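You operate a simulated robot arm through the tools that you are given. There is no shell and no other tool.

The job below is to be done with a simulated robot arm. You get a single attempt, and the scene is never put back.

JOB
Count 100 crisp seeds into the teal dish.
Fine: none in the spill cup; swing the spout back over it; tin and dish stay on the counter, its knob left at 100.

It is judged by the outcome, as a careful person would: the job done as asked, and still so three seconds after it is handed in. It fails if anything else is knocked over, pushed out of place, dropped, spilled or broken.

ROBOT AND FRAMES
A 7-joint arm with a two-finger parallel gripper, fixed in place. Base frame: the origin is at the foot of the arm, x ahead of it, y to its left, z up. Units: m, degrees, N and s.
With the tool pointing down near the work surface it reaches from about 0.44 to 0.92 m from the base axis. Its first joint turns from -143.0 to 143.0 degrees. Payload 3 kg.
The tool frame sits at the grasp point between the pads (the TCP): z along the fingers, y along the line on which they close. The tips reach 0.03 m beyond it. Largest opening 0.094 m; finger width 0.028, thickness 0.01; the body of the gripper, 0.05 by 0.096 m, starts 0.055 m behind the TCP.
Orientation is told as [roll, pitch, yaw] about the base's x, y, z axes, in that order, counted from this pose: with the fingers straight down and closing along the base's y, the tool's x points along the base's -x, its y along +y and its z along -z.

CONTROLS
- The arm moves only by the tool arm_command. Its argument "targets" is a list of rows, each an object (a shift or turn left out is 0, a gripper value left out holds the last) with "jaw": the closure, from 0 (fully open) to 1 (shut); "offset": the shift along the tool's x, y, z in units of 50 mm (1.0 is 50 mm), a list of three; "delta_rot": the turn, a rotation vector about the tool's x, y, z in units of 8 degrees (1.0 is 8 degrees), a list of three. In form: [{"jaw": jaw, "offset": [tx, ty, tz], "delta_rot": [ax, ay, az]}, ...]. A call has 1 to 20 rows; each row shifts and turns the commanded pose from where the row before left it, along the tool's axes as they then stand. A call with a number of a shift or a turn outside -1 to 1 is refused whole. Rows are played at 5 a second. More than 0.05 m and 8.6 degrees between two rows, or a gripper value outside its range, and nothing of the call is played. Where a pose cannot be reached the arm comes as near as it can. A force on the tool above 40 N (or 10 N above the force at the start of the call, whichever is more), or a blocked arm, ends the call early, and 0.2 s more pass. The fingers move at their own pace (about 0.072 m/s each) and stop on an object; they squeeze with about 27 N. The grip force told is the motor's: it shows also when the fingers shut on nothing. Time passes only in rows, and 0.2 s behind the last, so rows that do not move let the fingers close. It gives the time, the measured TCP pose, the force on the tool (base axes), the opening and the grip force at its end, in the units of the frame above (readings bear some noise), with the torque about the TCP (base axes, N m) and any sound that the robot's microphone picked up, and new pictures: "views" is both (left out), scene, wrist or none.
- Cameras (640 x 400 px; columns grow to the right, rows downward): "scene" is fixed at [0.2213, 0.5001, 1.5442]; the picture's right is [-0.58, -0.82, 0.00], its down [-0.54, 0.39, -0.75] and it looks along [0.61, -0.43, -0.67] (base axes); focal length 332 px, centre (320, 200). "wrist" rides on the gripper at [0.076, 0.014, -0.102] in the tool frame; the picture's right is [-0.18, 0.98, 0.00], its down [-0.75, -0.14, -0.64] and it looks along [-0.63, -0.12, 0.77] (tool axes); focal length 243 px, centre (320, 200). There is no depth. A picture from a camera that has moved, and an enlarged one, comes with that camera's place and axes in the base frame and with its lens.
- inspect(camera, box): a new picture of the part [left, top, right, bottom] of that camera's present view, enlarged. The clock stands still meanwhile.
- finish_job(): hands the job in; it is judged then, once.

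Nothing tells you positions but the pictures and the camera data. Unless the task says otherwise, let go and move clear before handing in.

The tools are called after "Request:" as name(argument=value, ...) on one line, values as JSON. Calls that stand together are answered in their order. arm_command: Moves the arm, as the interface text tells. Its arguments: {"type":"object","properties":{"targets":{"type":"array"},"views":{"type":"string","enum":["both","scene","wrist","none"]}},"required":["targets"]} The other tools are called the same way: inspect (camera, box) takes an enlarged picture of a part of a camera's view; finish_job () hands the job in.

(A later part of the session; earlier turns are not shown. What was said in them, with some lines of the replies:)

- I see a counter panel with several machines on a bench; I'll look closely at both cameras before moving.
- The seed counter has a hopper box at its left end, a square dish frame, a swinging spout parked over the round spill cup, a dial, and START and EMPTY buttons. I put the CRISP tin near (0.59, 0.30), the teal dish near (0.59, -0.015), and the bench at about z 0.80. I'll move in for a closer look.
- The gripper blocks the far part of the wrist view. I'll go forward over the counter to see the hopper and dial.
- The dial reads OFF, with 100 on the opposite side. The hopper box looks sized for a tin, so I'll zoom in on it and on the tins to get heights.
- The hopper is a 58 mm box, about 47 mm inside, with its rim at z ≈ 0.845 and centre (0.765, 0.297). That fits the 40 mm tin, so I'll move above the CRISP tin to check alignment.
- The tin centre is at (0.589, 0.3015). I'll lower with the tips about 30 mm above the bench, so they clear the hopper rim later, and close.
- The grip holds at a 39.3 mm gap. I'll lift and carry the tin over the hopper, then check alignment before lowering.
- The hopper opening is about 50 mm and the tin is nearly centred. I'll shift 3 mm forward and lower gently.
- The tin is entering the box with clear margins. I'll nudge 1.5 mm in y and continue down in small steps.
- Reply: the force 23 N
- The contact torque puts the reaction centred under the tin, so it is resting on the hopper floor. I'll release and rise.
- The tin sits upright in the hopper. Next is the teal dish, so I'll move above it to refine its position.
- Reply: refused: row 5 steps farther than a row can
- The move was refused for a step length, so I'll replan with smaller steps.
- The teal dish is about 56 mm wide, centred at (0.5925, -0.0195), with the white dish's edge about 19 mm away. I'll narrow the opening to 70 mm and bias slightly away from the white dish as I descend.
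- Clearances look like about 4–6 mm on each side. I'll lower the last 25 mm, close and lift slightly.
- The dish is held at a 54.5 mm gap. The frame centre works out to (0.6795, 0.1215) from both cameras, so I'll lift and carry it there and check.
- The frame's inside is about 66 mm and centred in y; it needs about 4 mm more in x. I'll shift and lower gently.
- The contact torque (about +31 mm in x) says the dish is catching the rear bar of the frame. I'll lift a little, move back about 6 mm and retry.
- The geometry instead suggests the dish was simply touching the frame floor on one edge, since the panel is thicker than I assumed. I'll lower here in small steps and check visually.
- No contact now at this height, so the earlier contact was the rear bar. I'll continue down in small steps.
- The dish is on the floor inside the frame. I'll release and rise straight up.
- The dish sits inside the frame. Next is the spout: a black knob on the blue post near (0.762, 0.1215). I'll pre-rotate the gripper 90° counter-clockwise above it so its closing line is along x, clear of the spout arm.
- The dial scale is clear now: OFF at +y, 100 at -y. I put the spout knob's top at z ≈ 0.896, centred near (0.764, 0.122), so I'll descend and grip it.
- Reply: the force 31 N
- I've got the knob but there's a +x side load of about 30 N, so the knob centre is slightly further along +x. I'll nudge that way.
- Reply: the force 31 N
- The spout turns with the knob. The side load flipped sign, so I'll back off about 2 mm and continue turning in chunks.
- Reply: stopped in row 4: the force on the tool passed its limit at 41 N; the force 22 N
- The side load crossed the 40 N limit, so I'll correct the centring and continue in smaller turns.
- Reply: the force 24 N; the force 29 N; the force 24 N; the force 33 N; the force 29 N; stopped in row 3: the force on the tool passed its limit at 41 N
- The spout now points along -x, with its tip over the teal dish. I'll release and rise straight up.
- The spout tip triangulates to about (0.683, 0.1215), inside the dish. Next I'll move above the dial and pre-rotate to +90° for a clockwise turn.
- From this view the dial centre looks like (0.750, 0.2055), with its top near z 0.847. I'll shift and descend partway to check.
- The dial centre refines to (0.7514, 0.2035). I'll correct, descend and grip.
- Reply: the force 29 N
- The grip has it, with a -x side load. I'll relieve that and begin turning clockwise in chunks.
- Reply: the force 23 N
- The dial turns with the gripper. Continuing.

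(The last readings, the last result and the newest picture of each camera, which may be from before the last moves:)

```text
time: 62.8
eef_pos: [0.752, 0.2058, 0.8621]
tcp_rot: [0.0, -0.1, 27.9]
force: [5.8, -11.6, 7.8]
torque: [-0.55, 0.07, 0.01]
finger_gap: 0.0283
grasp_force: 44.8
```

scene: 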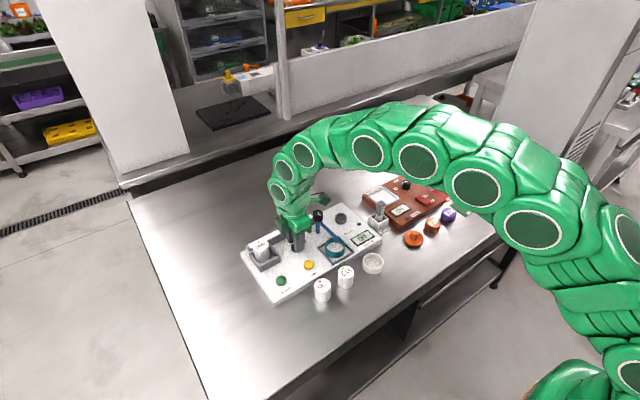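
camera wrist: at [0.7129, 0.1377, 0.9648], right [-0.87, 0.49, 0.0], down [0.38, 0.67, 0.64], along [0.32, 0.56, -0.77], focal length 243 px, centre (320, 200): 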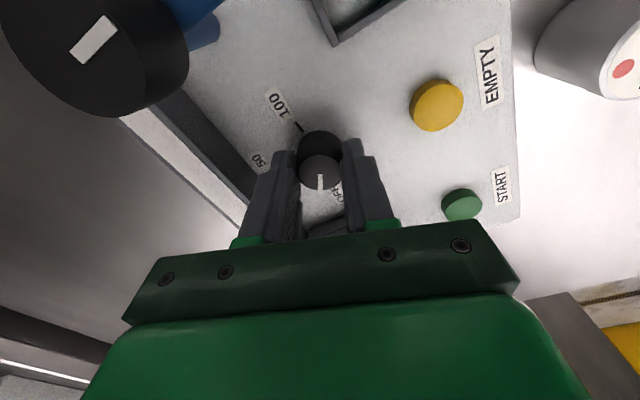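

Request:
arm_command(targets=[{"offset": [0, -0.015, 0]}, {"delta_rot": [0, 0, 0.6]}, {"delta_rot": [0, 0, 0.6]}, {"delta_rot": [0, 0, 0.6]}, {}], views="wrist")

Request:
inspect(camera="wrist", box=[240, 80, 400, 205])

```text
time: 64.0
eef_pos: [0.7509, 0.2052, 0.8615]
tcp_rot: [0.0, -0.1, 13.5]
force: [6.3, 5.8, -3.8]
torque: [0.3, -0.57, -0.02]
finger_gap: 0.0284
grasp_force: 45.3
camera wrist: at [0.6737, 0.201, 0.9646], right [-0.05, 1.0, 0.0], down [0.76, 0.04, 0.64], along [0.64, 0.03, -0.77], focal length 243 px, centre (320, 200)
```

wrist: 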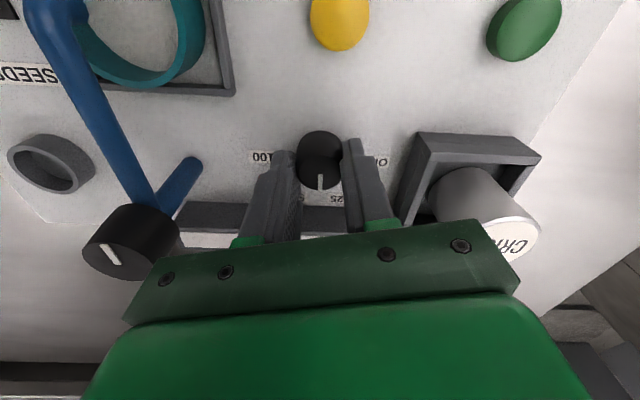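

```text
3.20 times, centred on (320, 142) of wrist
camera zoom: at [0.6737, 0.201, 0.9646], right [-0.05, 1.0, 0.0], down [0.76, 0.04, 0.64], along [0.64, 0.03, -0.77], focal length 776 px, centre (320, 384)
```

zoom: 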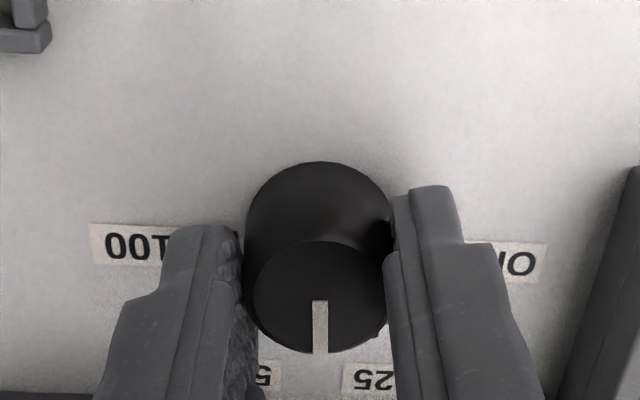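

Request:
arm_command(targets=[{"delta_rot": [0, 0, 0.6]}, {"delta_rot": [0, 0, 0.6]}, {"delta_rot": [0, 0, 0.6]}, {}], views="none")

```text
time: 65.0
eef_pos: [0.751, 0.2057, 0.8609]
tcp_rot: [-0.1, 0.0, -0.9]
force: [0.3, 3.2, -10.2]
torque: [0.13, -0.19, 0.0]
finger_gap: 0.0286
grasp_force: 45.3
```

Request:
arm_command(targets=[{"delta_rot": [0, 0, 0.6]}, {"delta_rot": [0, 0, 0.6]}, {"delta_rot": [0, 0, 0.6]}, {}], views="none")

```text
time: 66.0
eef_pos: [0.7512, 0.2054, 0.862]
tcp_rot: [0.0, 0.0, -15.2]
force: [-11.8, 7.6, -12.8]
torque: [0.3, 0.49, -0.03]
finger_gap: 0.028
grasp_force: 44.7
```

Request:
arm_command(targets=[{"offset": [0.015, 0.004, 0]}, {"delta_rot": [0, 0, 0.6]}, {"delta_rot": [0, 0, 0.6]}, {"delta_rot": [0, 0, 0.6]}, {}], views="none")

```text
time: 67.2
eef_pos: [0.7506, 0.2053, 0.8611]
tcp_rot: [0.0, 0.0, -29.6]
force: [-9.7, 1.1, -7.6]
torque: [-0.18, -0.04, 0.03]
finger_gap: 0.0284
grasp_force: 44.8
```

Request:
arm_command(targets=[{"offset": [0.01, 0, 0]}, {"delta_rot": [0, 0, 0.6]}, {"delta_rot": [0, 0, 0.6]}, {"delta_rot": [0, 0, 0.6]}, {}], views="wrist")

Request:
inspect(camera="wrist", box=[240, 80, 400, 205])

Request:
inspect(camera="scene", box=[270, 190, 390, 270])

```text
time: 68.4
eef_pos: [0.7503, 0.2049, 0.862]
tcp_rot: [0.0, -0.1, -44.1]
force: [13.1, -18.6, -11.2]
torque: [-0.82, -0.92, 0.01]
finger_gap: 0.0282
grasp_force: 44.7
camera wrist: at [0.7062, 0.2685, 0.9647], right [0.82, 0.58, 0.0], down [0.44, -0.62, 0.64], along [0.37, -0.53, -0.77], focal length 243 px, centre (320, 200)
```

wrist: 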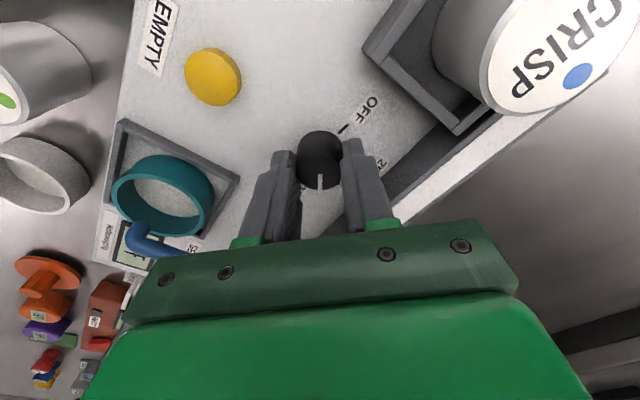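

```text
3.20 times, centred on (320, 142) of wrist
camera zoom: at [0.7062, 0.2685, 0.9647], right [0.82, 0.58, 0.0], down [0.44, -0.62, 0.64], along [0.37, -0.53, -0.77], focal length 776 px, centre (320, 384)
```

zoom: 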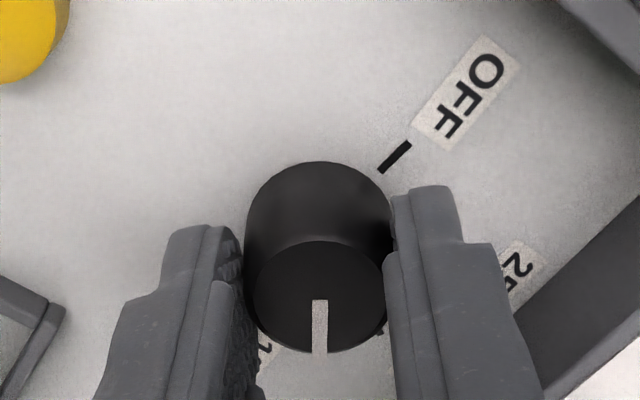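

```text
5.00 times, centred on (330, 230) of scene
camera zoom: at [0.2213, 0.5001, 1.5442], right [-0.58, -0.82, 0.0], down [-0.54, 0.39, -0.75], along [0.61, -0.43, -0.67], focal length 1660 px, centre (270, 50)
```

zoom: 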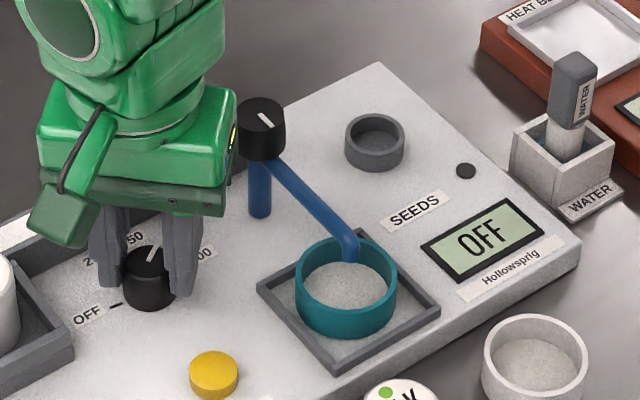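

Request:
arm_command(targets=[{"offset": [-0.025, -0.004, 0]}, {"delta_rot": [0, 0, 0.6]}, {"delta_rot": [0, 0, 0.6]}, {}], views="none")

```text
time: 69.4
eef_pos: [0.7512, 0.2046, 0.8623]
tcp_rot: [0.0, 0.0, -53.8]
force: [2.9, -7.7, -10.3]
torque: [-0.49, -0.29, -0.01]
finger_gap: 0.0283
grasp_force: 45.1
```

Request:
arm_command(targets=[{"offset": [-0.008, 0, 0]}, {"delta_rot": [0, 0, 0.6]}, {"delta_rot": [0, 0, 0.6]}, {"delta_rot": [0, 0, 0.6]}, {}], views="none")

```text
time: 70.6
eef_pos: [0.7511, 0.206, 0.8625]
tcp_rot: [0.0, -0.1, -68.1]
force: [-4.9, 13.8, -15.8]
torque: [1.08, 0.41, -0.03]
finger_gap: 0.0281
grasp_force: 45.3
```

Request:
arm_command(targets=[{"offset": [0.015, 0, 0]}, {"delta_rot": [0, 0, 0.6]}, {"delta_rot": [0, 0, 0.6]}, {"delta_rot": [0, 0, 0.6]}, {}], views="wrist")

Request:
inspect(camera="wrist", box=[240, 80, 400, 205])

Request:
inspect(camera="scene", box=[260, 190, 380, 270])

```text
time: 71.8
eef_pos: [0.7519, 0.2042, 0.862]
tcp_rot: [0.0, -0.1, -82.6]
force: [-18.7, -20.1, 2.7]
torque: [-0.85, 0.6, 0.48]
finger_gap: 0.0284
grasp_force: 44.6
camera wrist: at [0.7558, 0.281, 0.9652], right [1.0, -0.05, 0.0], down [-0.04, -0.76, 0.64], along [-0.03, -0.64, -0.77], focal length 243 px, centre (320, 200)
```

wrist: 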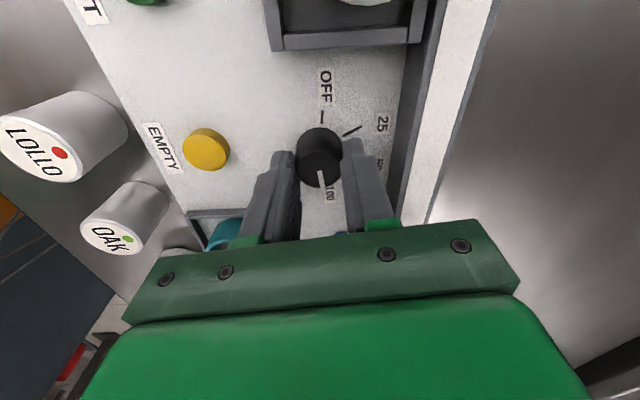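

```text
3.20 times, centred on (320, 142) of wrist
camera zoom: at [0.7558, 0.281, 0.9652], right [1.0, -0.05, 0.0], down [-0.04, -0.76, 0.64], along [-0.03, -0.64, -0.77], focal length 776 px, centre (320, 384)
```

zoom: 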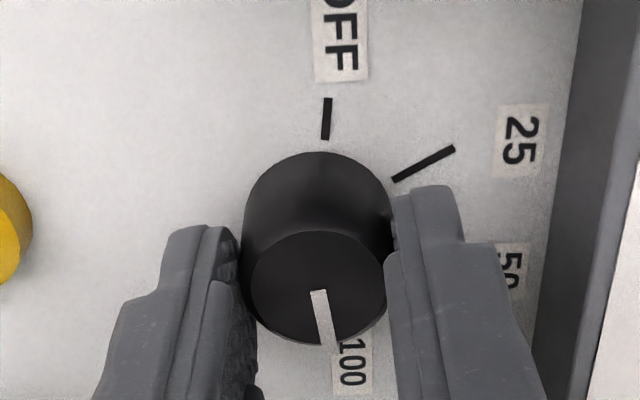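

```text
5.00 times, centred on (320, 230) of scene
camera zoom: at [0.2213, 0.5001, 1.5442], right [-0.58, -0.82, 0.0], down [-0.54, 0.39, -0.75], along [0.61, -0.43, -0.67], focal length 1660 px, centre (320, 50)
```

zoom: 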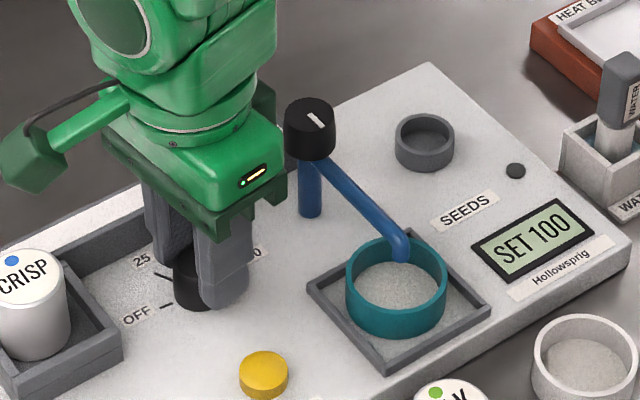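

The display reads "SET 100" and the dial has reached its stop. I'll relieve the load, release and rise.

Request:
arm_command(targets=[{"offset": [-0.02, -0.022, 0]}, {"jaw": 0.58}, {}, {"offset": [0, 0, -0.3]}, {"offset": [0, 0, -0.8]}, {"offset": [0, 0, -0.9]}, {"offset": [0, 0, -0.9]}, {}])

Request:
inspect(camera="scene", box=[240, 190, 390, 290])

```text
time: 73.6
eef_pos: [0.7486, 0.2047, 1.0071]
tcp_rot: [0.1, -0.1, -82.3]
force: [-0.6, 0.7, -0.4]
torque: [0.0, 0.01, 0.01]
finger_gap: 0.0397
grasp_force: 0.1
camera wrist: at [0.7532, 0.2818, 1.1107], right [1.0, -0.05, 0.0], down [-0.04, -0.77, 0.64], along [-0.03, -0.64, -0.77], focal length 243 px, centre (320, 200)
```

scene: 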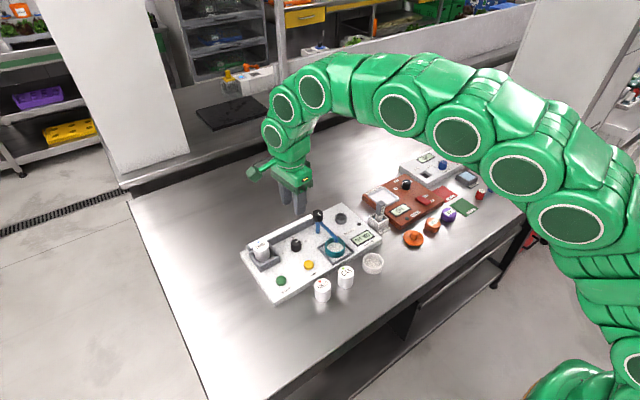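
wrist: 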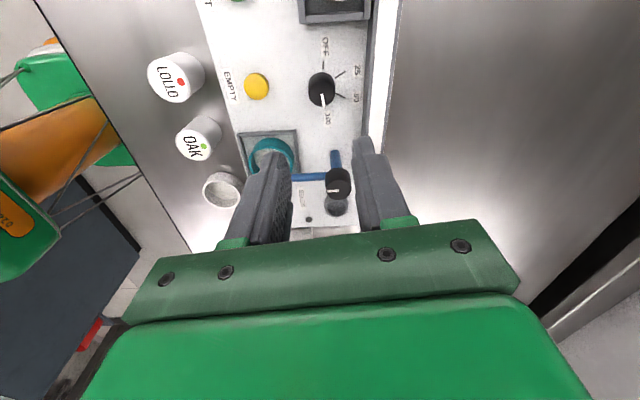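

```text
4.00 times, centred on (315, 240) of scene
camera zoom: at [0.2213, 0.5001, 1.5442], right [-0.58, -0.82, 0.0], down [-0.54, 0.39, -0.75], along [0.61, -0.43, -0.67], focal length 1328 px, centre (340, 40)
```

zoom: 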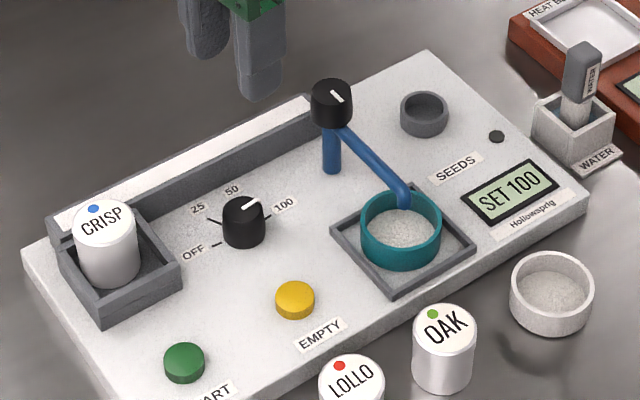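

The counter is set to 100, with tin, dish and spout in place. I'll rotate the wrist back, close the fingers and go above the START button.

Request:
arm_command(targets=[{"jaw": 1, "delta_rot": [0, 0, -1]}, {"delta_rot": [0, 0, -1]}, {"delta_rot": [0, 0, -1]}, {"delta_rot": [0, 0, -1]}, {"delta_rot": [0, 0, -1]}, {"delta_rot": [0, 0, -1]}, {"delta_rot": [0, 0, -1]}, {"delta_rot": [0, 0, -1]}, {"delta_rot": [0, 0, -1]}, {"delta_rot": [0, 0, -1]}, {"delta_rot": [0, 0, -0.29]}, {"offset": [0.5, 0.6, 0]}, {"offset": [0.5, 0.6, 0]}, {"offset": [0.34, 0.64, 0.3]}, {"offset": [0, 0, 0.8]}, {}, {}], views="wrist")

Request:
inspect(camera="wrist", box=[220, 60, 420, 205])

Request:
arm_command(targets=[{}], views="scene")

Request:
inspect(camera="scene", box=[240, 220, 340, 300])

```text
time: 77.2
eef_pos: [0.6832, 0.296, 0.9523]
tcp_rot: [-0.1, -0.1, 0.0]
force: [0.6, -0.1, 0.4]
torque: [0.0, 0.02, 0.01]
finger_gap: 0.0001
grasp_force: 27.1
camera wrist: at [0.6069, 0.3105, 1.0555], right [0.19, 0.98, 0.0], down [0.75, -0.14, 0.64], along [0.63, -0.12, -0.77], focal length 243 px, centre (320, 200)
```

wrist: 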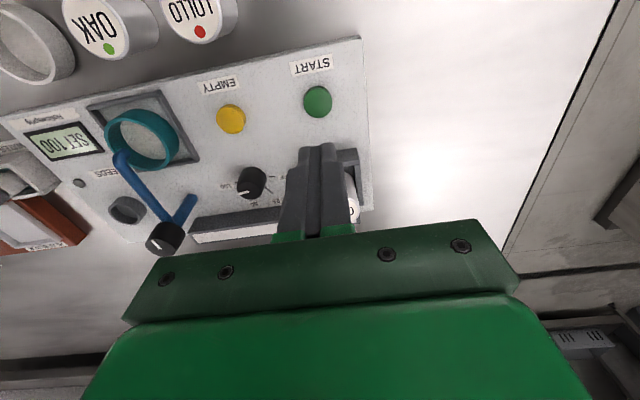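

```text
2.76 times, centred on (320, 132) of wrist
camera zoom: at [0.6069, 0.3105, 1.0555], right [0.19, 0.98, 0.0], down [0.75, -0.14, 0.64], along [0.63, -0.12, -0.77], focal length 669 px, centre (320, 386)
```

zoom: 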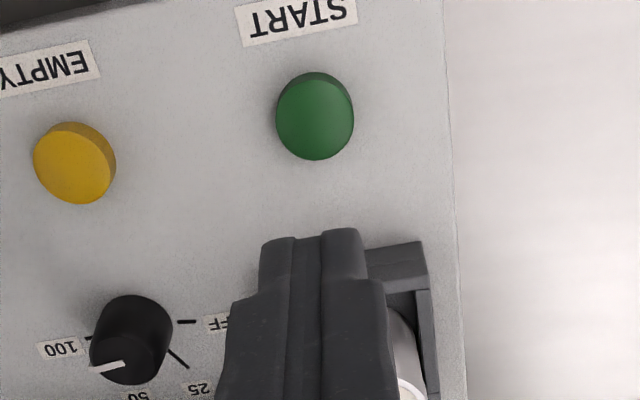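

```text
time: 77.6
eef_pos: [0.6823, 0.2956, 0.9519]
tcp_rot: [0.1, -0.2, -0.1]
force: [0.7, 0.7, -0.2]
torque: [-0.04, 0.02, 0.01]
finger_gap: 0.0003
grasp_force: 27.4
```

scene: 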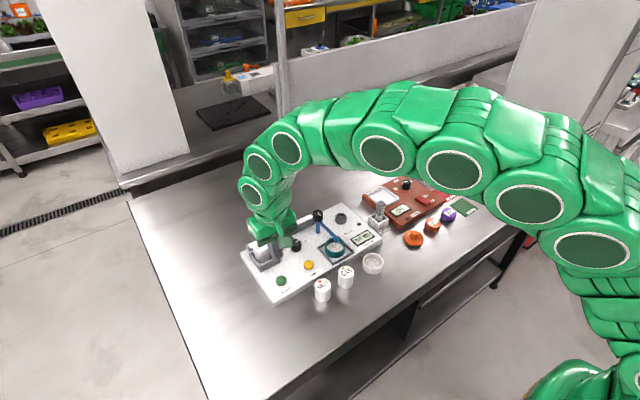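

```text
5.00 times, centred on (290, 260) of scene
camera zoom: at [0.2213, 0.5001, 1.5442], right [-0.58, -0.82, 0.0], down [-0.54, 0.39, -0.75], along [0.61, -0.43, -0.67], focal length 1660 px, centre (470, -100)
```

zoom: 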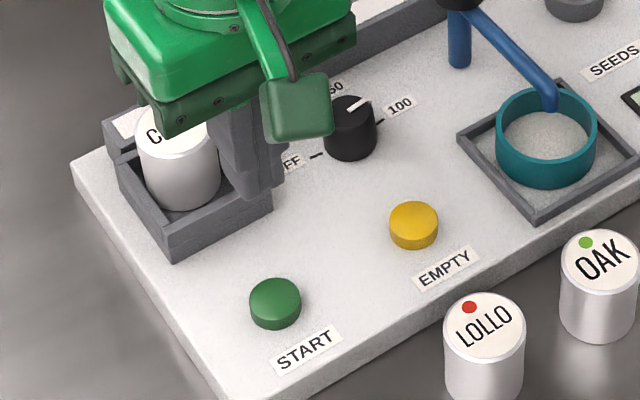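

The START button is at about (0.679, 0.295). I'll lower the closed fingertips onto it in small steps.

Request:
arm_command(targets=[{"offset": [0.075, 0, 0.4]}, {"offset": [0, 0, 0.8]}, {"offset": [0, 0, 0.5]}, {}], views="none")

Request:
arm_command(targets=[{"offset": [0, 0, 0.06]}, {"offset": [0, 0, 0.04]}, {}], views="scene")

Request:
inspect(camera="scene", box=[240, 190, 390, 300])

```text
time: 78.6
eef_pos: [0.6804, 0.2966, 0.8668]
tcp_rot: [-0.1, -0.2, -0.1]
force: [0.4, -0.3, 0.1]
torque: [0.01, -0.04, 0.01]
finger_gap: 0.0002
grasp_force: 26.9
```

```text
time: 79.4
eef_pos: [0.6799, 0.2966, 0.8615]
tcp_rot: [0.0, -0.1, -0.1]
force: [0.6, 0.1, 1.2]
torque: [0.06, -0.02, -0.02]
finger_gap: 0.0
grasp_force: 27.0
```

scene: 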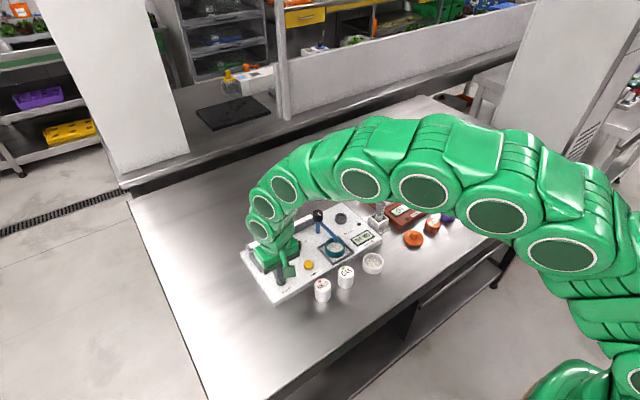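

```text
3.64 times, centred on (315, 245) of scene
camera zoom: at [0.2213, 0.5001, 1.5442], right [-0.58, -0.82, 0.0], down [-0.54, 0.39, -0.75], along [0.61, -0.43, -0.67], focal length 1207 px, centre (338, 36)
```

zoom: 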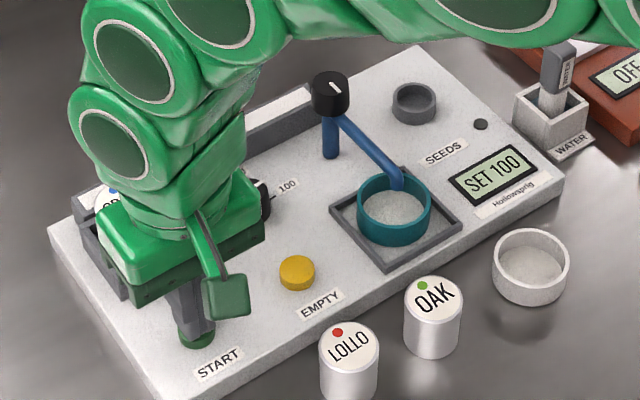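

Request:
arm_command(targets=[{"offset": [0, 0, 0.04]}, {}], views="none")

Request:
arm_command(targets=[{"offset": [0, 0, 0.04]}, {}], views="scene")

Request:
inspect(camera="scene", box=[310, 190, 390, 260])

```text
time: 80.0
eef_pos: [0.6795, 0.2977, 0.8614]
tcp_rot: [0.0, -0.1, 0.0]
force: [-0.2, -0.2, 1.4]
torque: [0.01, 0.02, 0.01]
finger_gap: 0.0001
grasp_force: 27.4
```

```text
time: 80.6
eef_pos: [0.679, 0.2958, 0.8586]
tcp_rot: [0.0, -0.1, -0.1]
force: [-0.6, 1.6, 3.3]
torque: [0.08, -0.03, -0.02]
finger_gap: 0.0
grasp_force: 27.1
heard: click
```

scene: 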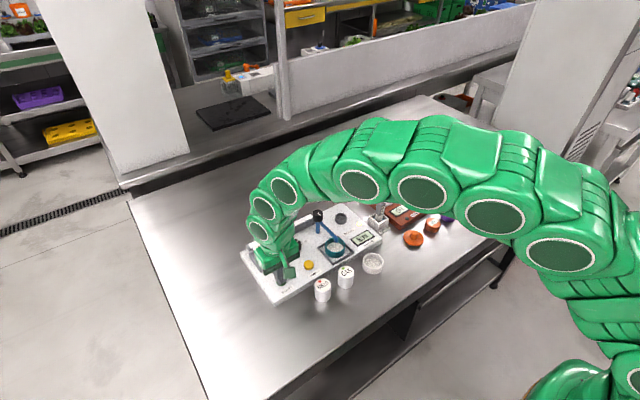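

```text
5.71 times, centred on (350, 225) of scene
camera zoom: at [0.2213, 0.5001, 1.5442], right [-0.58, -0.82, 0.0], down [-0.54, 0.39, -0.75], along [0.61, -0.43, -0.67], focal length 1897 px, centre (149, 57)
```

zoom: 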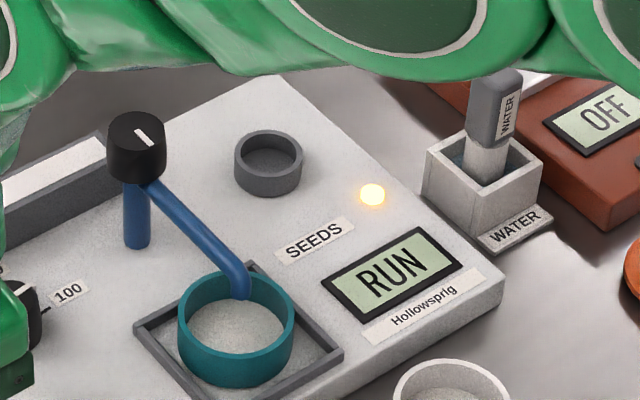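

It clicked, the display shows RUN and the light is on. I'll lift off and wait, watching the display.

Request:
arm_command(targets=[{"offset": [0, 0, -0.4]}, {"offset": [0, 0, -0.8]}, {"offset": [0, 0, -0.9]}, {"offset": [0, 0, -0.9]}, {}], views="none")

Request:
inspect(camera="scene", box=[310, 190, 390, 260])

```text
time: 81.8
eef_pos: [0.6783, 0.2963, 1.0048]
tcp_rot: [0.0, -0.1, -0.1]
force: [0.1, 0.0, -0.6]
torque: [-0.01, 0.02, 0.0]
finger_gap: 0.0001
grasp_force: 26.8
```

```text
5.71 times, centred on (350, 225) of scene
camera zoom: at [0.2213, 0.5001, 1.5442], right [-0.58, -0.82, 0.0], down [-0.54, 0.39, -0.75], along [0.61, -0.43, -0.67], focal length 1897 px, centre (149, 57)
```

zoom: 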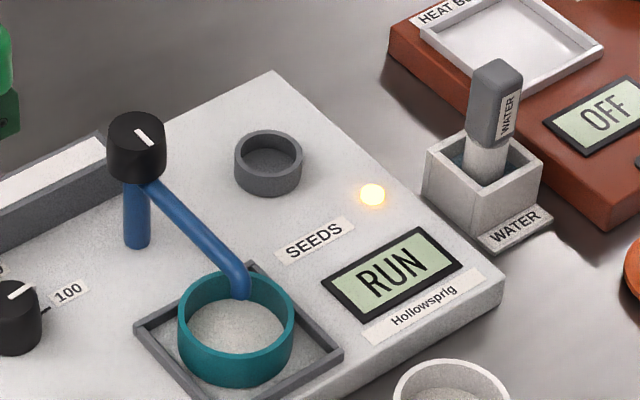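

Request:
arm_command(targets=[{"jaw": 0.4, "offset": [-0.35, -0.7, 0]}, {"offset": [-0.35, -0.7, 0]}, {"offset": [-0.35, -0.7, 0]}, {"offset": [-0.35, -0.7, 0]}, {"offset": [-0.35, -0.7, 0]}, {}, {}, {}, {}, {}], views="wrist")

Request:
inspect(camera="scene", box=[310, 190, 390, 260])

Request:
inspect(camera="wrist", box=[220, 0, 420, 140])

```text
time: 84.0
eef_pos: [0.7683, 0.1208, 1.0086]
tcp_rot: [0.0, -0.1, -0.1]
force: [-0.3, 0.0, 0.8]
torque: [0.03, -0.02, 0.05]
finger_gap: 0.0562
grasp_force: 0.0
camera wrist: at [0.692, 0.1353, 1.1109], right [0.19, 0.98, 0.0], down [0.75, -0.14, 0.64], along [0.63, -0.12, -0.77], focal length 243 px, centre (320, 200)
```

wrist: 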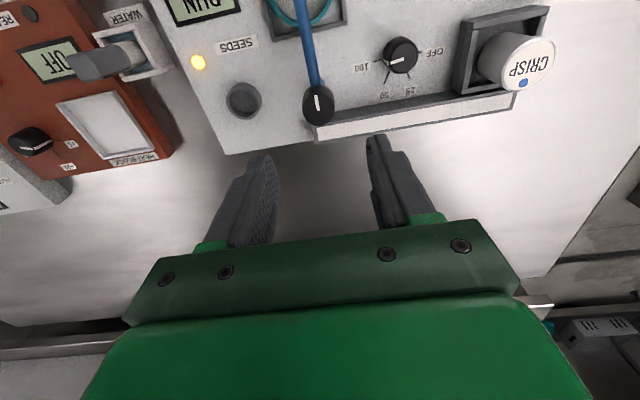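

```text
5.71 times, centred on (350, 225) of scene
camera zoom: at [0.2213, 0.5001, 1.5442], right [-0.58, -0.82, 0.0], down [-0.54, 0.39, -0.75], along [0.61, -0.43, -0.67], focal length 1897 px, centre (149, 57)
```

zoom: 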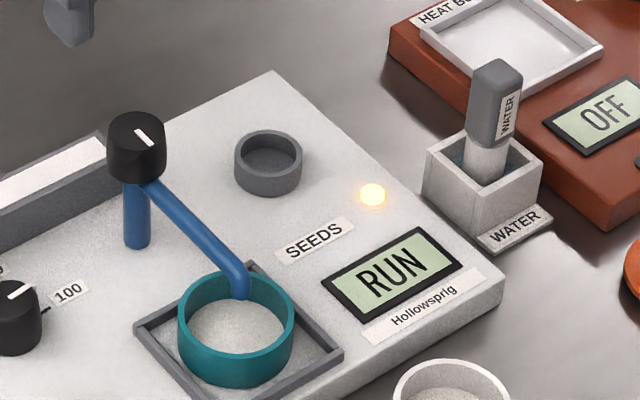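

```text
2.86 times, centred on (320, 70) of wrist
camera zoom: at [0.692, 0.1353, 1.1109], right [0.19, 0.98, 0.0], down [0.75, -0.14, 0.64], along [0.63, -0.12, -0.77], focal length 693 px, centre (320, 571)
```

zoom: 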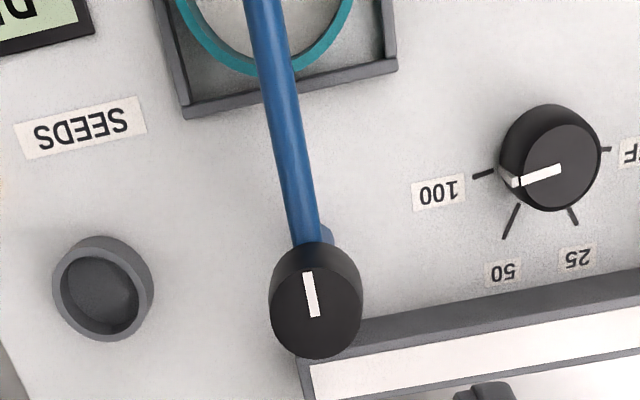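

It is still running and the dish level is rising. I'll wait.

Request:
arm_command(targets=[{}, {}, {}, {}, {}, {}, {}, {}, {}, {}, {}, {}, {}, {}, {}], views="none")

Request:
inspect(camera="scene", box=[310, 190, 390, 260])

```text
time: 87.2
eef_pos: [0.7676, 0.1214, 1.0081]
tcp_rot: [0.0, -0.2, -0.1]
force: [-0.7, 0.6, -0.3]
torque: [-0.03, -0.02, 0.01]
finger_gap: 0.0564
grasp_force: 0.0
```

```text
5.71 times, centred on (350, 225) of scene
camera zoom: at [0.2213, 0.5001, 1.5442], right [-0.58, -0.82, 0.0], down [-0.54, 0.39, -0.75], along [0.61, -0.43, -0.67], focal length 1897 px, centre (149, 57)
```

zoom: 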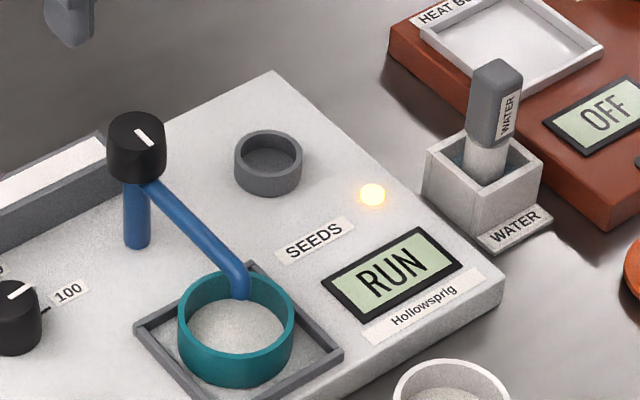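

Request:
arm_command(targets=[{}, {}, {}, {}, {}, {}, {}, {}, {}, {}, {}, {}, {}, {}, {}], views="none")

Request:
inspect(camera="scene", box=[310, 190, 390, 260])

```text
time: 90.4
eef_pos: [0.7681, 0.1208, 1.0071]
tcp_rot: [-0.1, -0.1, -0.1]
force: [0.0, 0.2, -0.3]
torque: [0.0, 0.0, 0.04]
finger_gap: 0.0564
grasp_force: 0.1
```

```text
5.71 times, centred on (350, 225) of scene
camera zoom: at [0.2213, 0.5001, 1.5442], right [-0.58, -0.82, 0.0], down [-0.54, 0.39, -0.75], along [0.61, -0.43, -0.67], focal length 1897 px, centre (149, 57)
```

zoom: 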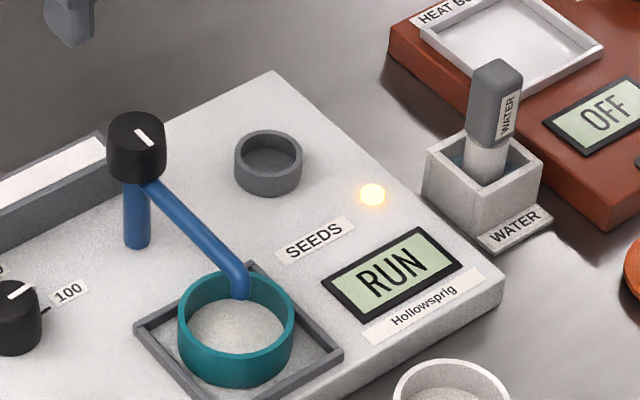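

Request:
arm_command(targets=[{}, {}, {}, {}, {}, {}, {}, {}, {}, {}, {}, {}, {}, {}, {}], views="none")

Request:
inspect(camera="scene", box=[310, 190, 390, 260])

Request:
inspect(camera="scene", box=[320, 230, 350, 255])

```text
time: 93.6
eef_pos: [0.7685, 0.121, 1.0068]
tcp_rot: [-0.1, -0.2, -0.1]
force: [0.9, -0.6, -0.2]
torque: [-0.02, 0.0, -0.05]
finger_gap: 0.0562
grasp_force: 0.1
```

```text
5.71 times, centred on (350, 225) of scene
camera zoom: at [0.2213, 0.5001, 1.5442], right [-0.58, -0.82, 0.0], down [-0.54, 0.39, -0.75], along [0.61, -0.43, -0.67], focal length 1897 px, centre (149, 57)
```

zoom: 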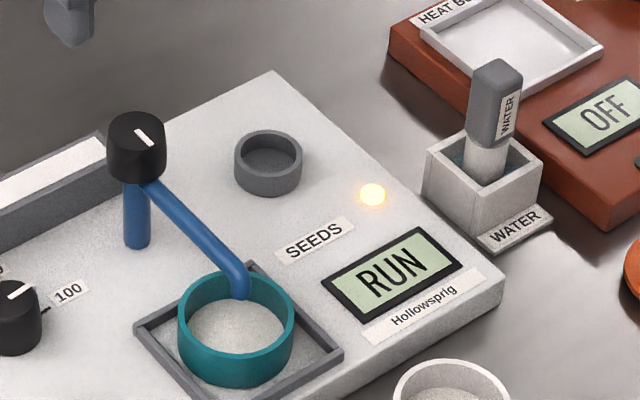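

```text
16.00 times, centred on (335, 242) of scene
camera zoom: at [0.2213, 0.5001, 1.5442], right [-0.58, -0.82, 0.0], down [-0.54, 0.39, -0.75], along [0.61, -0.43, -0.67], focal length 5312 px, centre (80, -480)
```

zoom: 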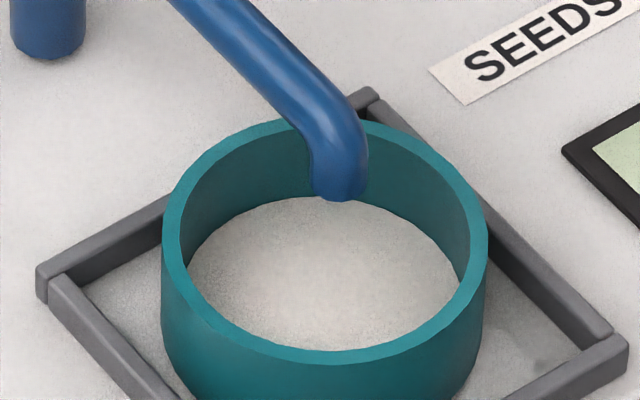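

Request:
arm_command(targets=[{}, {}, {}, {}, {}, {}, {}, {}, {}, {}, {}, {}, {}, {}, {}, {}, {}, {}, {}, {}], views="none")

Request:
inspect(camera="scene", box=[310, 190, 390, 260])

```text
time: 97.8
eef_pos: [0.767, 0.1213, 1.0065]
tcp_rot: [0.0, -0.1, -0.1]
force: [-0.4, 0.3, -0.7]
torque: [0.05, 0.04, 0.0]
finger_gap: 0.0564
grasp_force: 0.2
```

```text
5.71 times, centred on (350, 225) of scene
camera zoom: at [0.2213, 0.5001, 1.5442], right [-0.58, -0.82, 0.0], down [-0.54, 0.39, -0.75], along [0.61, -0.43, -0.67], focal length 1897 px, centre (149, 57)
```

zoom: 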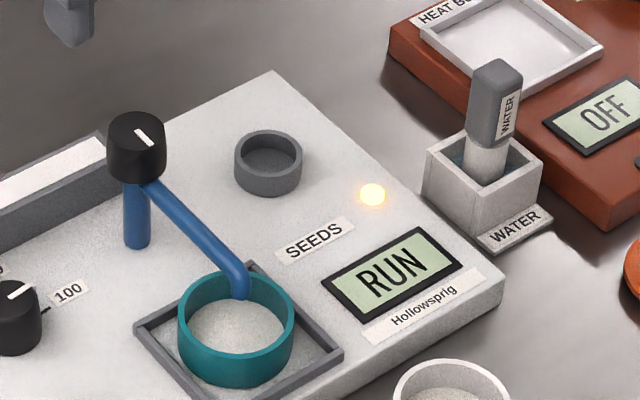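

Request:
arm_command(targets=[{}, {}, {}, {}, {}, {}, {}, {}, {}, {}, {}, {}, {}, {}, {}, {}, {}, {}, {}, {}], views="none")

Request:
inspect(camera="scene", box=[310, 190, 390, 260])

```text
time: 102.0
eef_pos: [0.7688, 0.1207, 1.0078]
tcp_rot: [0.1, -0.1, -0.2]
force: [-0.1, 0.5, 0.4]
torque: [0.02, -0.02, 0.0]
finger_gap: 0.0567
grasp_force: 0.1
```

```text
5.71 times, centred on (350, 225) of scene
camera zoom: at [0.2213, 0.5001, 1.5442], right [-0.58, -0.82, 0.0], down [-0.54, 0.39, -0.75], along [0.61, -0.43, -0.67], focal length 1897 px, centre (149, 57)
```

zoom: 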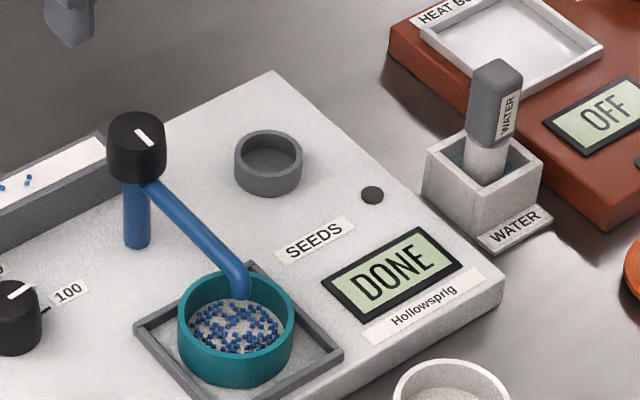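

The display shows DONE, the light is off and blue seeds are in the dish. Now I'll grip the spout knob with fingers along y and swing it back counter-clockwise over the spill cup.

Request:
inspect(camera="scene", box=[240, 200, 340, 270])

Request:
arm_command(targets=[{"offset": [0.03, 0, 0.5]}, {"offset": [0, 0, 0.6]}, {"offset": [0, 0, 0.6]}, {"offset": [0, 0, 0.26]}, {}, {"jaw": 0.62}, {"jaw": 1}, {}, {}], views="wrist")

```text
5.71 times, centred on (290, 235) of scene
camera zoom: at [0.2213, 0.5001, 1.5442], right [-0.58, -0.82, 0.0], down [-0.54, 0.39, -0.75], along [0.61, -0.43, -0.67], focal length 1897 px, centre (491, 0)
```

zoom: 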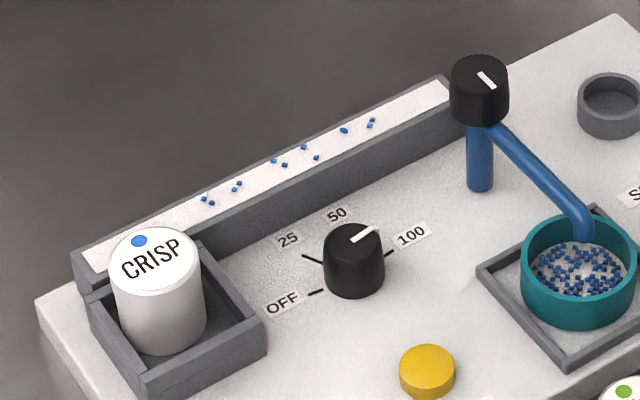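

```text
time: 104.0
eef_pos: [0.7651, 0.1217, 0.9101]
tcp_rot: [-0.2, -0.2, -0.2]
force: [-4.6, -16.2, 2.8]
torque: [-0.55, 0.07, -0.03]
finger_gap: 0.0286
grasp_force: 45.0
camera wrist: at [0.6886, 0.1347, 1.014], right [0.19, 0.98, 0.0], down [0.75, -0.14, 0.64], along [0.63, -0.12, -0.77], focal length 243 px, centre (320, 200)
```

wrist: 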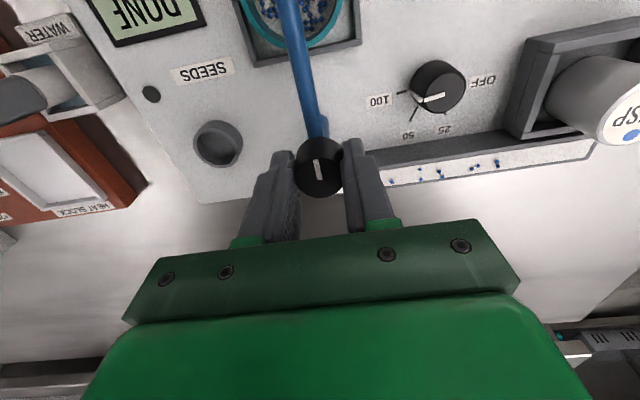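

Request:
arm_command(targets=[{"offset": [0.006, -0.02, 0]}, {}], views="none")

Request:
arm_command(targets=[{"delta_rot": [0, 0, -0.6]}, {"delta_rot": [0, 0, -0.6]}, {}], views="none")

```text
time: 104.6
eef_pos: [0.7646, 0.1183, 0.9115]
tcp_rot: [-0.1, -0.1, -0.1]
force: [4.1, -3.7, -0.1]
torque: [-0.11, -0.22, -0.01]
finger_gap: 0.0287
grasp_force: 45.2
```

```text
time: 105.4
eef_pos: [0.7642, 0.1198, 0.9101]
tcp_rot: [0.0, -0.1, 9.6]
force: [-0.9, 5.0, 7.9]
torque: [0.17, 0.21, 0.02]
finger_gap: 0.0285
grasp_force: 44.4
```

Request:
arm_command(targets=[{"delta_rot": [0, 0, -0.6]}, {"delta_rot": [0, 0, -0.6]}, {}], views="none")

```text
time: 106.2
eef_pos: [0.7646, 0.12, 0.9107]
tcp_rot: [0.1, -0.1, 19.1]
force: [-1.2, 11.9, 16.4]
torque: [0.51, 0.19, -0.04]
finger_gap: 0.0286
grasp_force: 44.8
```

Request:
arm_command(targets=[{"offset": [-0.004, 0.013, 0]}, {"delta_rot": [0, 0, -0.6]}, {"delta_rot": [0, 0, -0.6]}, {}], views="none")

```text
time: 107.2
eef_pos: [0.7639, 0.1199, 0.9107]
tcp_rot: [0.0, -0.1, 28.8]
force: [0.1, 0.5, 24.5]
torque: [-0.36, 0.25, 0.03]
finger_gap: 0.0289
grasp_force: 45.1
```

Request:
arm_command(targets=[{"offset": [0, 0, -0.025]}, {"delta_rot": [0, 0, -0.6]}, {"delta_rot": [0, 0, -0.6]}, {}], views="none")

```text
time: 108.2
eef_pos: [0.7642, 0.1203, 0.911]
tcp_rot: [-0.1, 0.0, 38.3]
force: [7.1, -11.7, 2.8]
torque: [-0.72, 0.12, 0.02]
finger_gap: 0.029
grasp_force: 44.9
```

Request:
arm_command(targets=[{"offset": [0.002, -0.015, 0]}, {"delta_rot": [0, 0, -0.6]}, {"delta_rot": [0, 0, -0.6]}, {}], views="none")

```text
time: 109.2
eef_pos: [0.7642, 0.1196, 0.9113]
tcp_rot: [0.0, 0.0, 47.9]
force: [-16.1, -9.2, 4.3]
torque: [0.16, 0.34, 0.0]
finger_gap: 0.0286
grasp_force: 45.1
```

Request:
arm_command(targets=[{"offset": [0.02, 0.008, 0]}, {"delta_rot": [0, 0, -0.6]}, {"delta_rot": [0, 0, -0.6]}, {}], views="none")

```text
time: 110.2
eef_pos: [0.7642, 0.1195, 0.9109]
tcp_rot: [-0.2, 0.0, 57.5]
force: [9.5, 2.2, -19.3]
torque: [0.76, -0.7, 0.0]
finger_gap: 0.0286
grasp_force: 45.6
```

Request:
arm_command(targets=[{"offset": [-0.006, -0.01, 0.015]}, {"delta_rot": [0, 0, -0.6]}, {"delta_rot": [0, 0, -0.6]}, {}], views="scene")

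Request:
inspect(camera="scene", box=[280, 170, 380, 260])

```text
time: 111.2
eef_pos: [0.7639, 0.1202, 0.9111]
tcp_rot: [-0.1, 0.0, 67.2]
force: [7.5, 5.2, -6.8]
torque: [0.25, -0.35, 0.01]
finger_gap: 0.0287
grasp_force: 45.5
```

scene: 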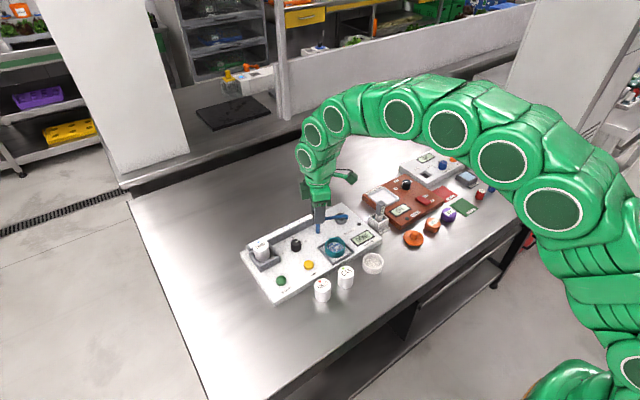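

```text
4.44 times, centred on (330, 215) of scene
camera zoom: at [0.2213, 0.5001, 1.5442], right [-0.58, -0.82, 0.0], down [-0.54, 0.39, -0.75], along [0.61, -0.43, -0.67], focal length 1476 px, centre (276, 133)
```

zoom: 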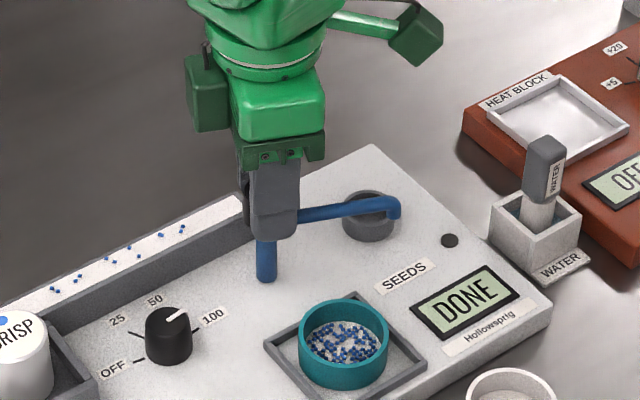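

Request:
arm_command(targets=[{"offset": [-0.006, -0.006, 0]}, {"delta_rot": [0, 0, -0.7]}, {"delta_rot": [0, 0, -0.7]}, {}], views="none")

```text
time: 112.2
eef_pos: [0.7657, 0.1191, 0.9122]
tcp_rot: [-0.1, 0.0, 78.4]
force: [-16.1, 12.2, 23.0]
torque: [0.27, 0.52, 0.05]
finger_gap: 0.0287
grasp_force: 45.4
```

Request:
arm_command(targets=[{"offset": [-0.008, 0.02, -0.025]}, {"delta_rot": [0, 0, -0.7]}, {"delta_rot": [0, 0, -0.75]}, {}], views="scene")

Request:
inspect(camera="scene", box=[280, 170, 380, 260])

Request:
inspect(camera="wrist", box=[200, 0, 440, 200])

```text
time: 113.2
eef_pos: [0.7636, 0.1191, 0.9112]
tcp_rot: [-0.1, 0.1, 90.0]
force: [14.9, 5.5, -14.4]
torque: [0.74, -0.47, -0.14]
finger_gap: 0.0285
grasp_force: 45.2
```

scene: 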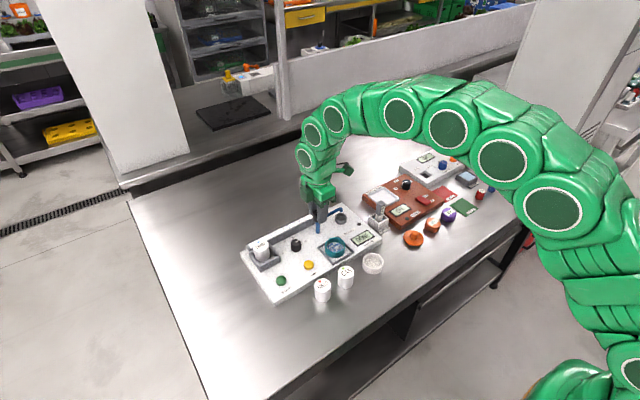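

```text
4.44 times, centred on (330, 215) of scene
camera zoom: at [0.2213, 0.5001, 1.5442], right [-0.58, -0.82, 0.0], down [-0.54, 0.39, -0.75], along [0.61, -0.43, -0.67], focal length 1476 px, centre (276, 133)
```

zoom: 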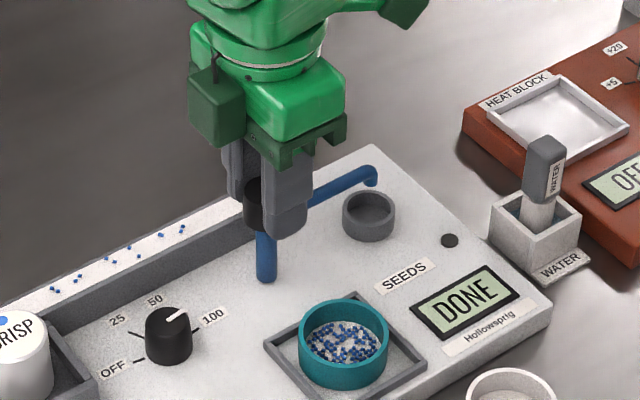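

```text
2.00 times, centred on (320, 100) of wrist
camera zoom: at [0.7508, 0.0435, 1.0142], right [-0.98, 0.19, 0.0], down [0.14, 0.75, 0.64], along [0.12, 0.63, -0.77], focal length 485 px, centre (320, 400)
```

zoom: 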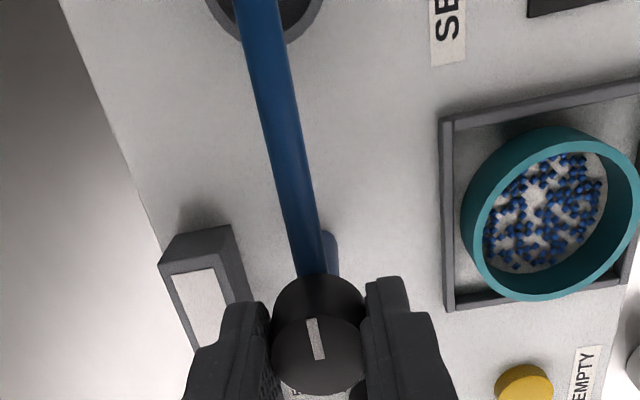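

The spout is back at its original position over the spill cup. I'll relieve the load, release and rise.

Request:
arm_command(targets=[{"offset": [-0.006, -0.015, 0.012]}, {"jaw": 0.4}, {}, {"offset": [0, 0, -0.4]}, {"offset": [0, 0, -0.8]}, {"offset": [0, 0, -0.9]}, {"offset": [0, 0, -0.9]}, {}, {}])

Request:
inspect(camera="scene", box=[240, 190, 390, 290])

Request:
inspect(camera="scene", box=[310, 195, 370, 260])

```text
time: 115.2
eef_pos: [0.7636, 0.1188, 1.0611]
tcp_rot: [-0.1, 0.0, 89.8]
force: [-0.1, 0.3, 0.8]
torque: [0.02, 0.01, -0.03]
finger_gap: 0.0564
grasp_force: 0.0
camera wrist: at [0.7512, 0.0429, 1.1642], right [-0.98, 0.19, 0.0], down [0.14, 0.75, 0.64], along [0.12, 0.63, -0.77], focal length 243 px, centre (320, 200)
```

scene: 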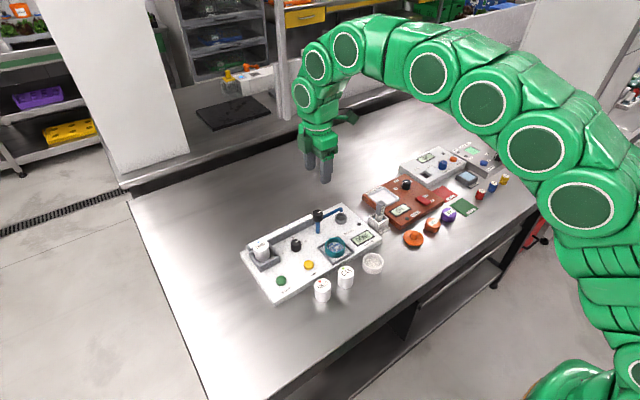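
wrist: 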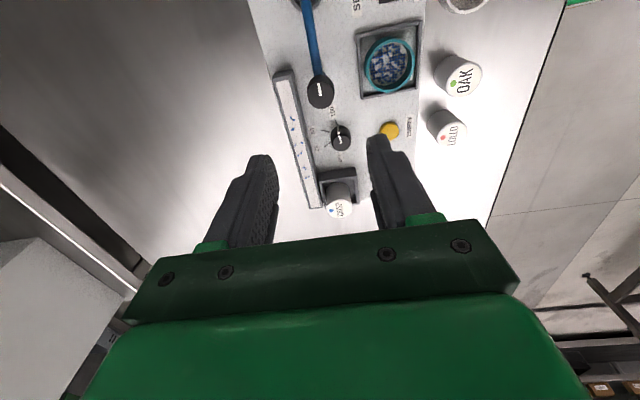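

```text
4.00 times, centred on (315, 240) of scene
camera zoom: at [0.2213, 0.5001, 1.5442], right [-0.58, -0.82, 0.0], down [-0.54, 0.39, -0.75], along [0.61, -0.43, -0.67], focal length 1328 px, centre (340, 40)
```

zoom: 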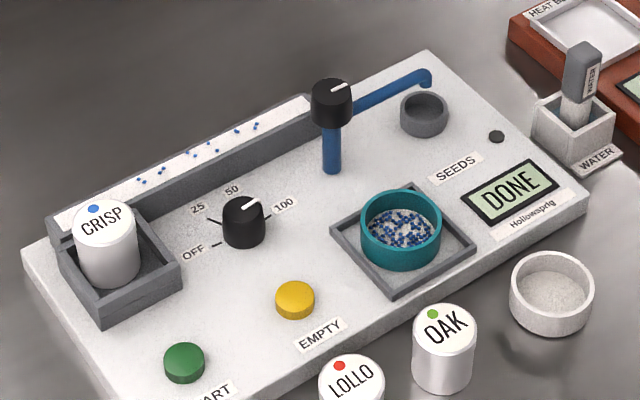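

```text
6.15 times, centred on (340, 228) of scene
camera zoom: at [0.2213, 0.5001, 1.5442], right [-0.58, -0.82, 0.0], down [-0.54, 0.39, -0.75], along [0.61, -0.43, -0.67], focal length 2043 px, centre (197, 31)
```

zoom: 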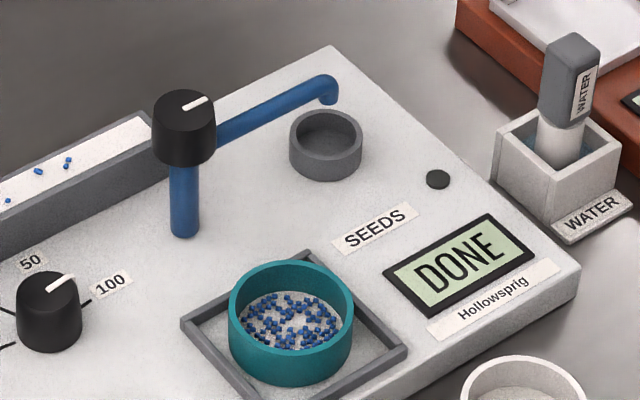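

The spout tip is in the same image position as at the start, over an empty spill cup. The dial is at 100, the display reads DONE, the seeds are in the teal dish, and tin and dish are on the counter. The gripper is clear, so I'm handing in.

Request:
finish_job()

```text
The job is handed in.
```

The job is handed in: the counter ran a batch at its 100 setting into the teal dish and finished showing DONE. I didn't count the seeds myself. No verdict came back with the hand-in.

- **Seeds:** The batch went into the teal dish, which sits in the counter's frame.
- **Spill cup:** It looked empty, and the spout is back over it where it started.
- **Tin and dial:** The CRISP tin is still in the hopper, and the dial is at 100.
- **Leftover seeds:** About ten seeds are still on the feed track. I left the EMPTY button alone so they wouldn't drop into the spill cup.

While I was setting the dish down it caught the frame's rear bar once, so I lifted it and placed it again. The later pictures show nothing else moved or spilled.
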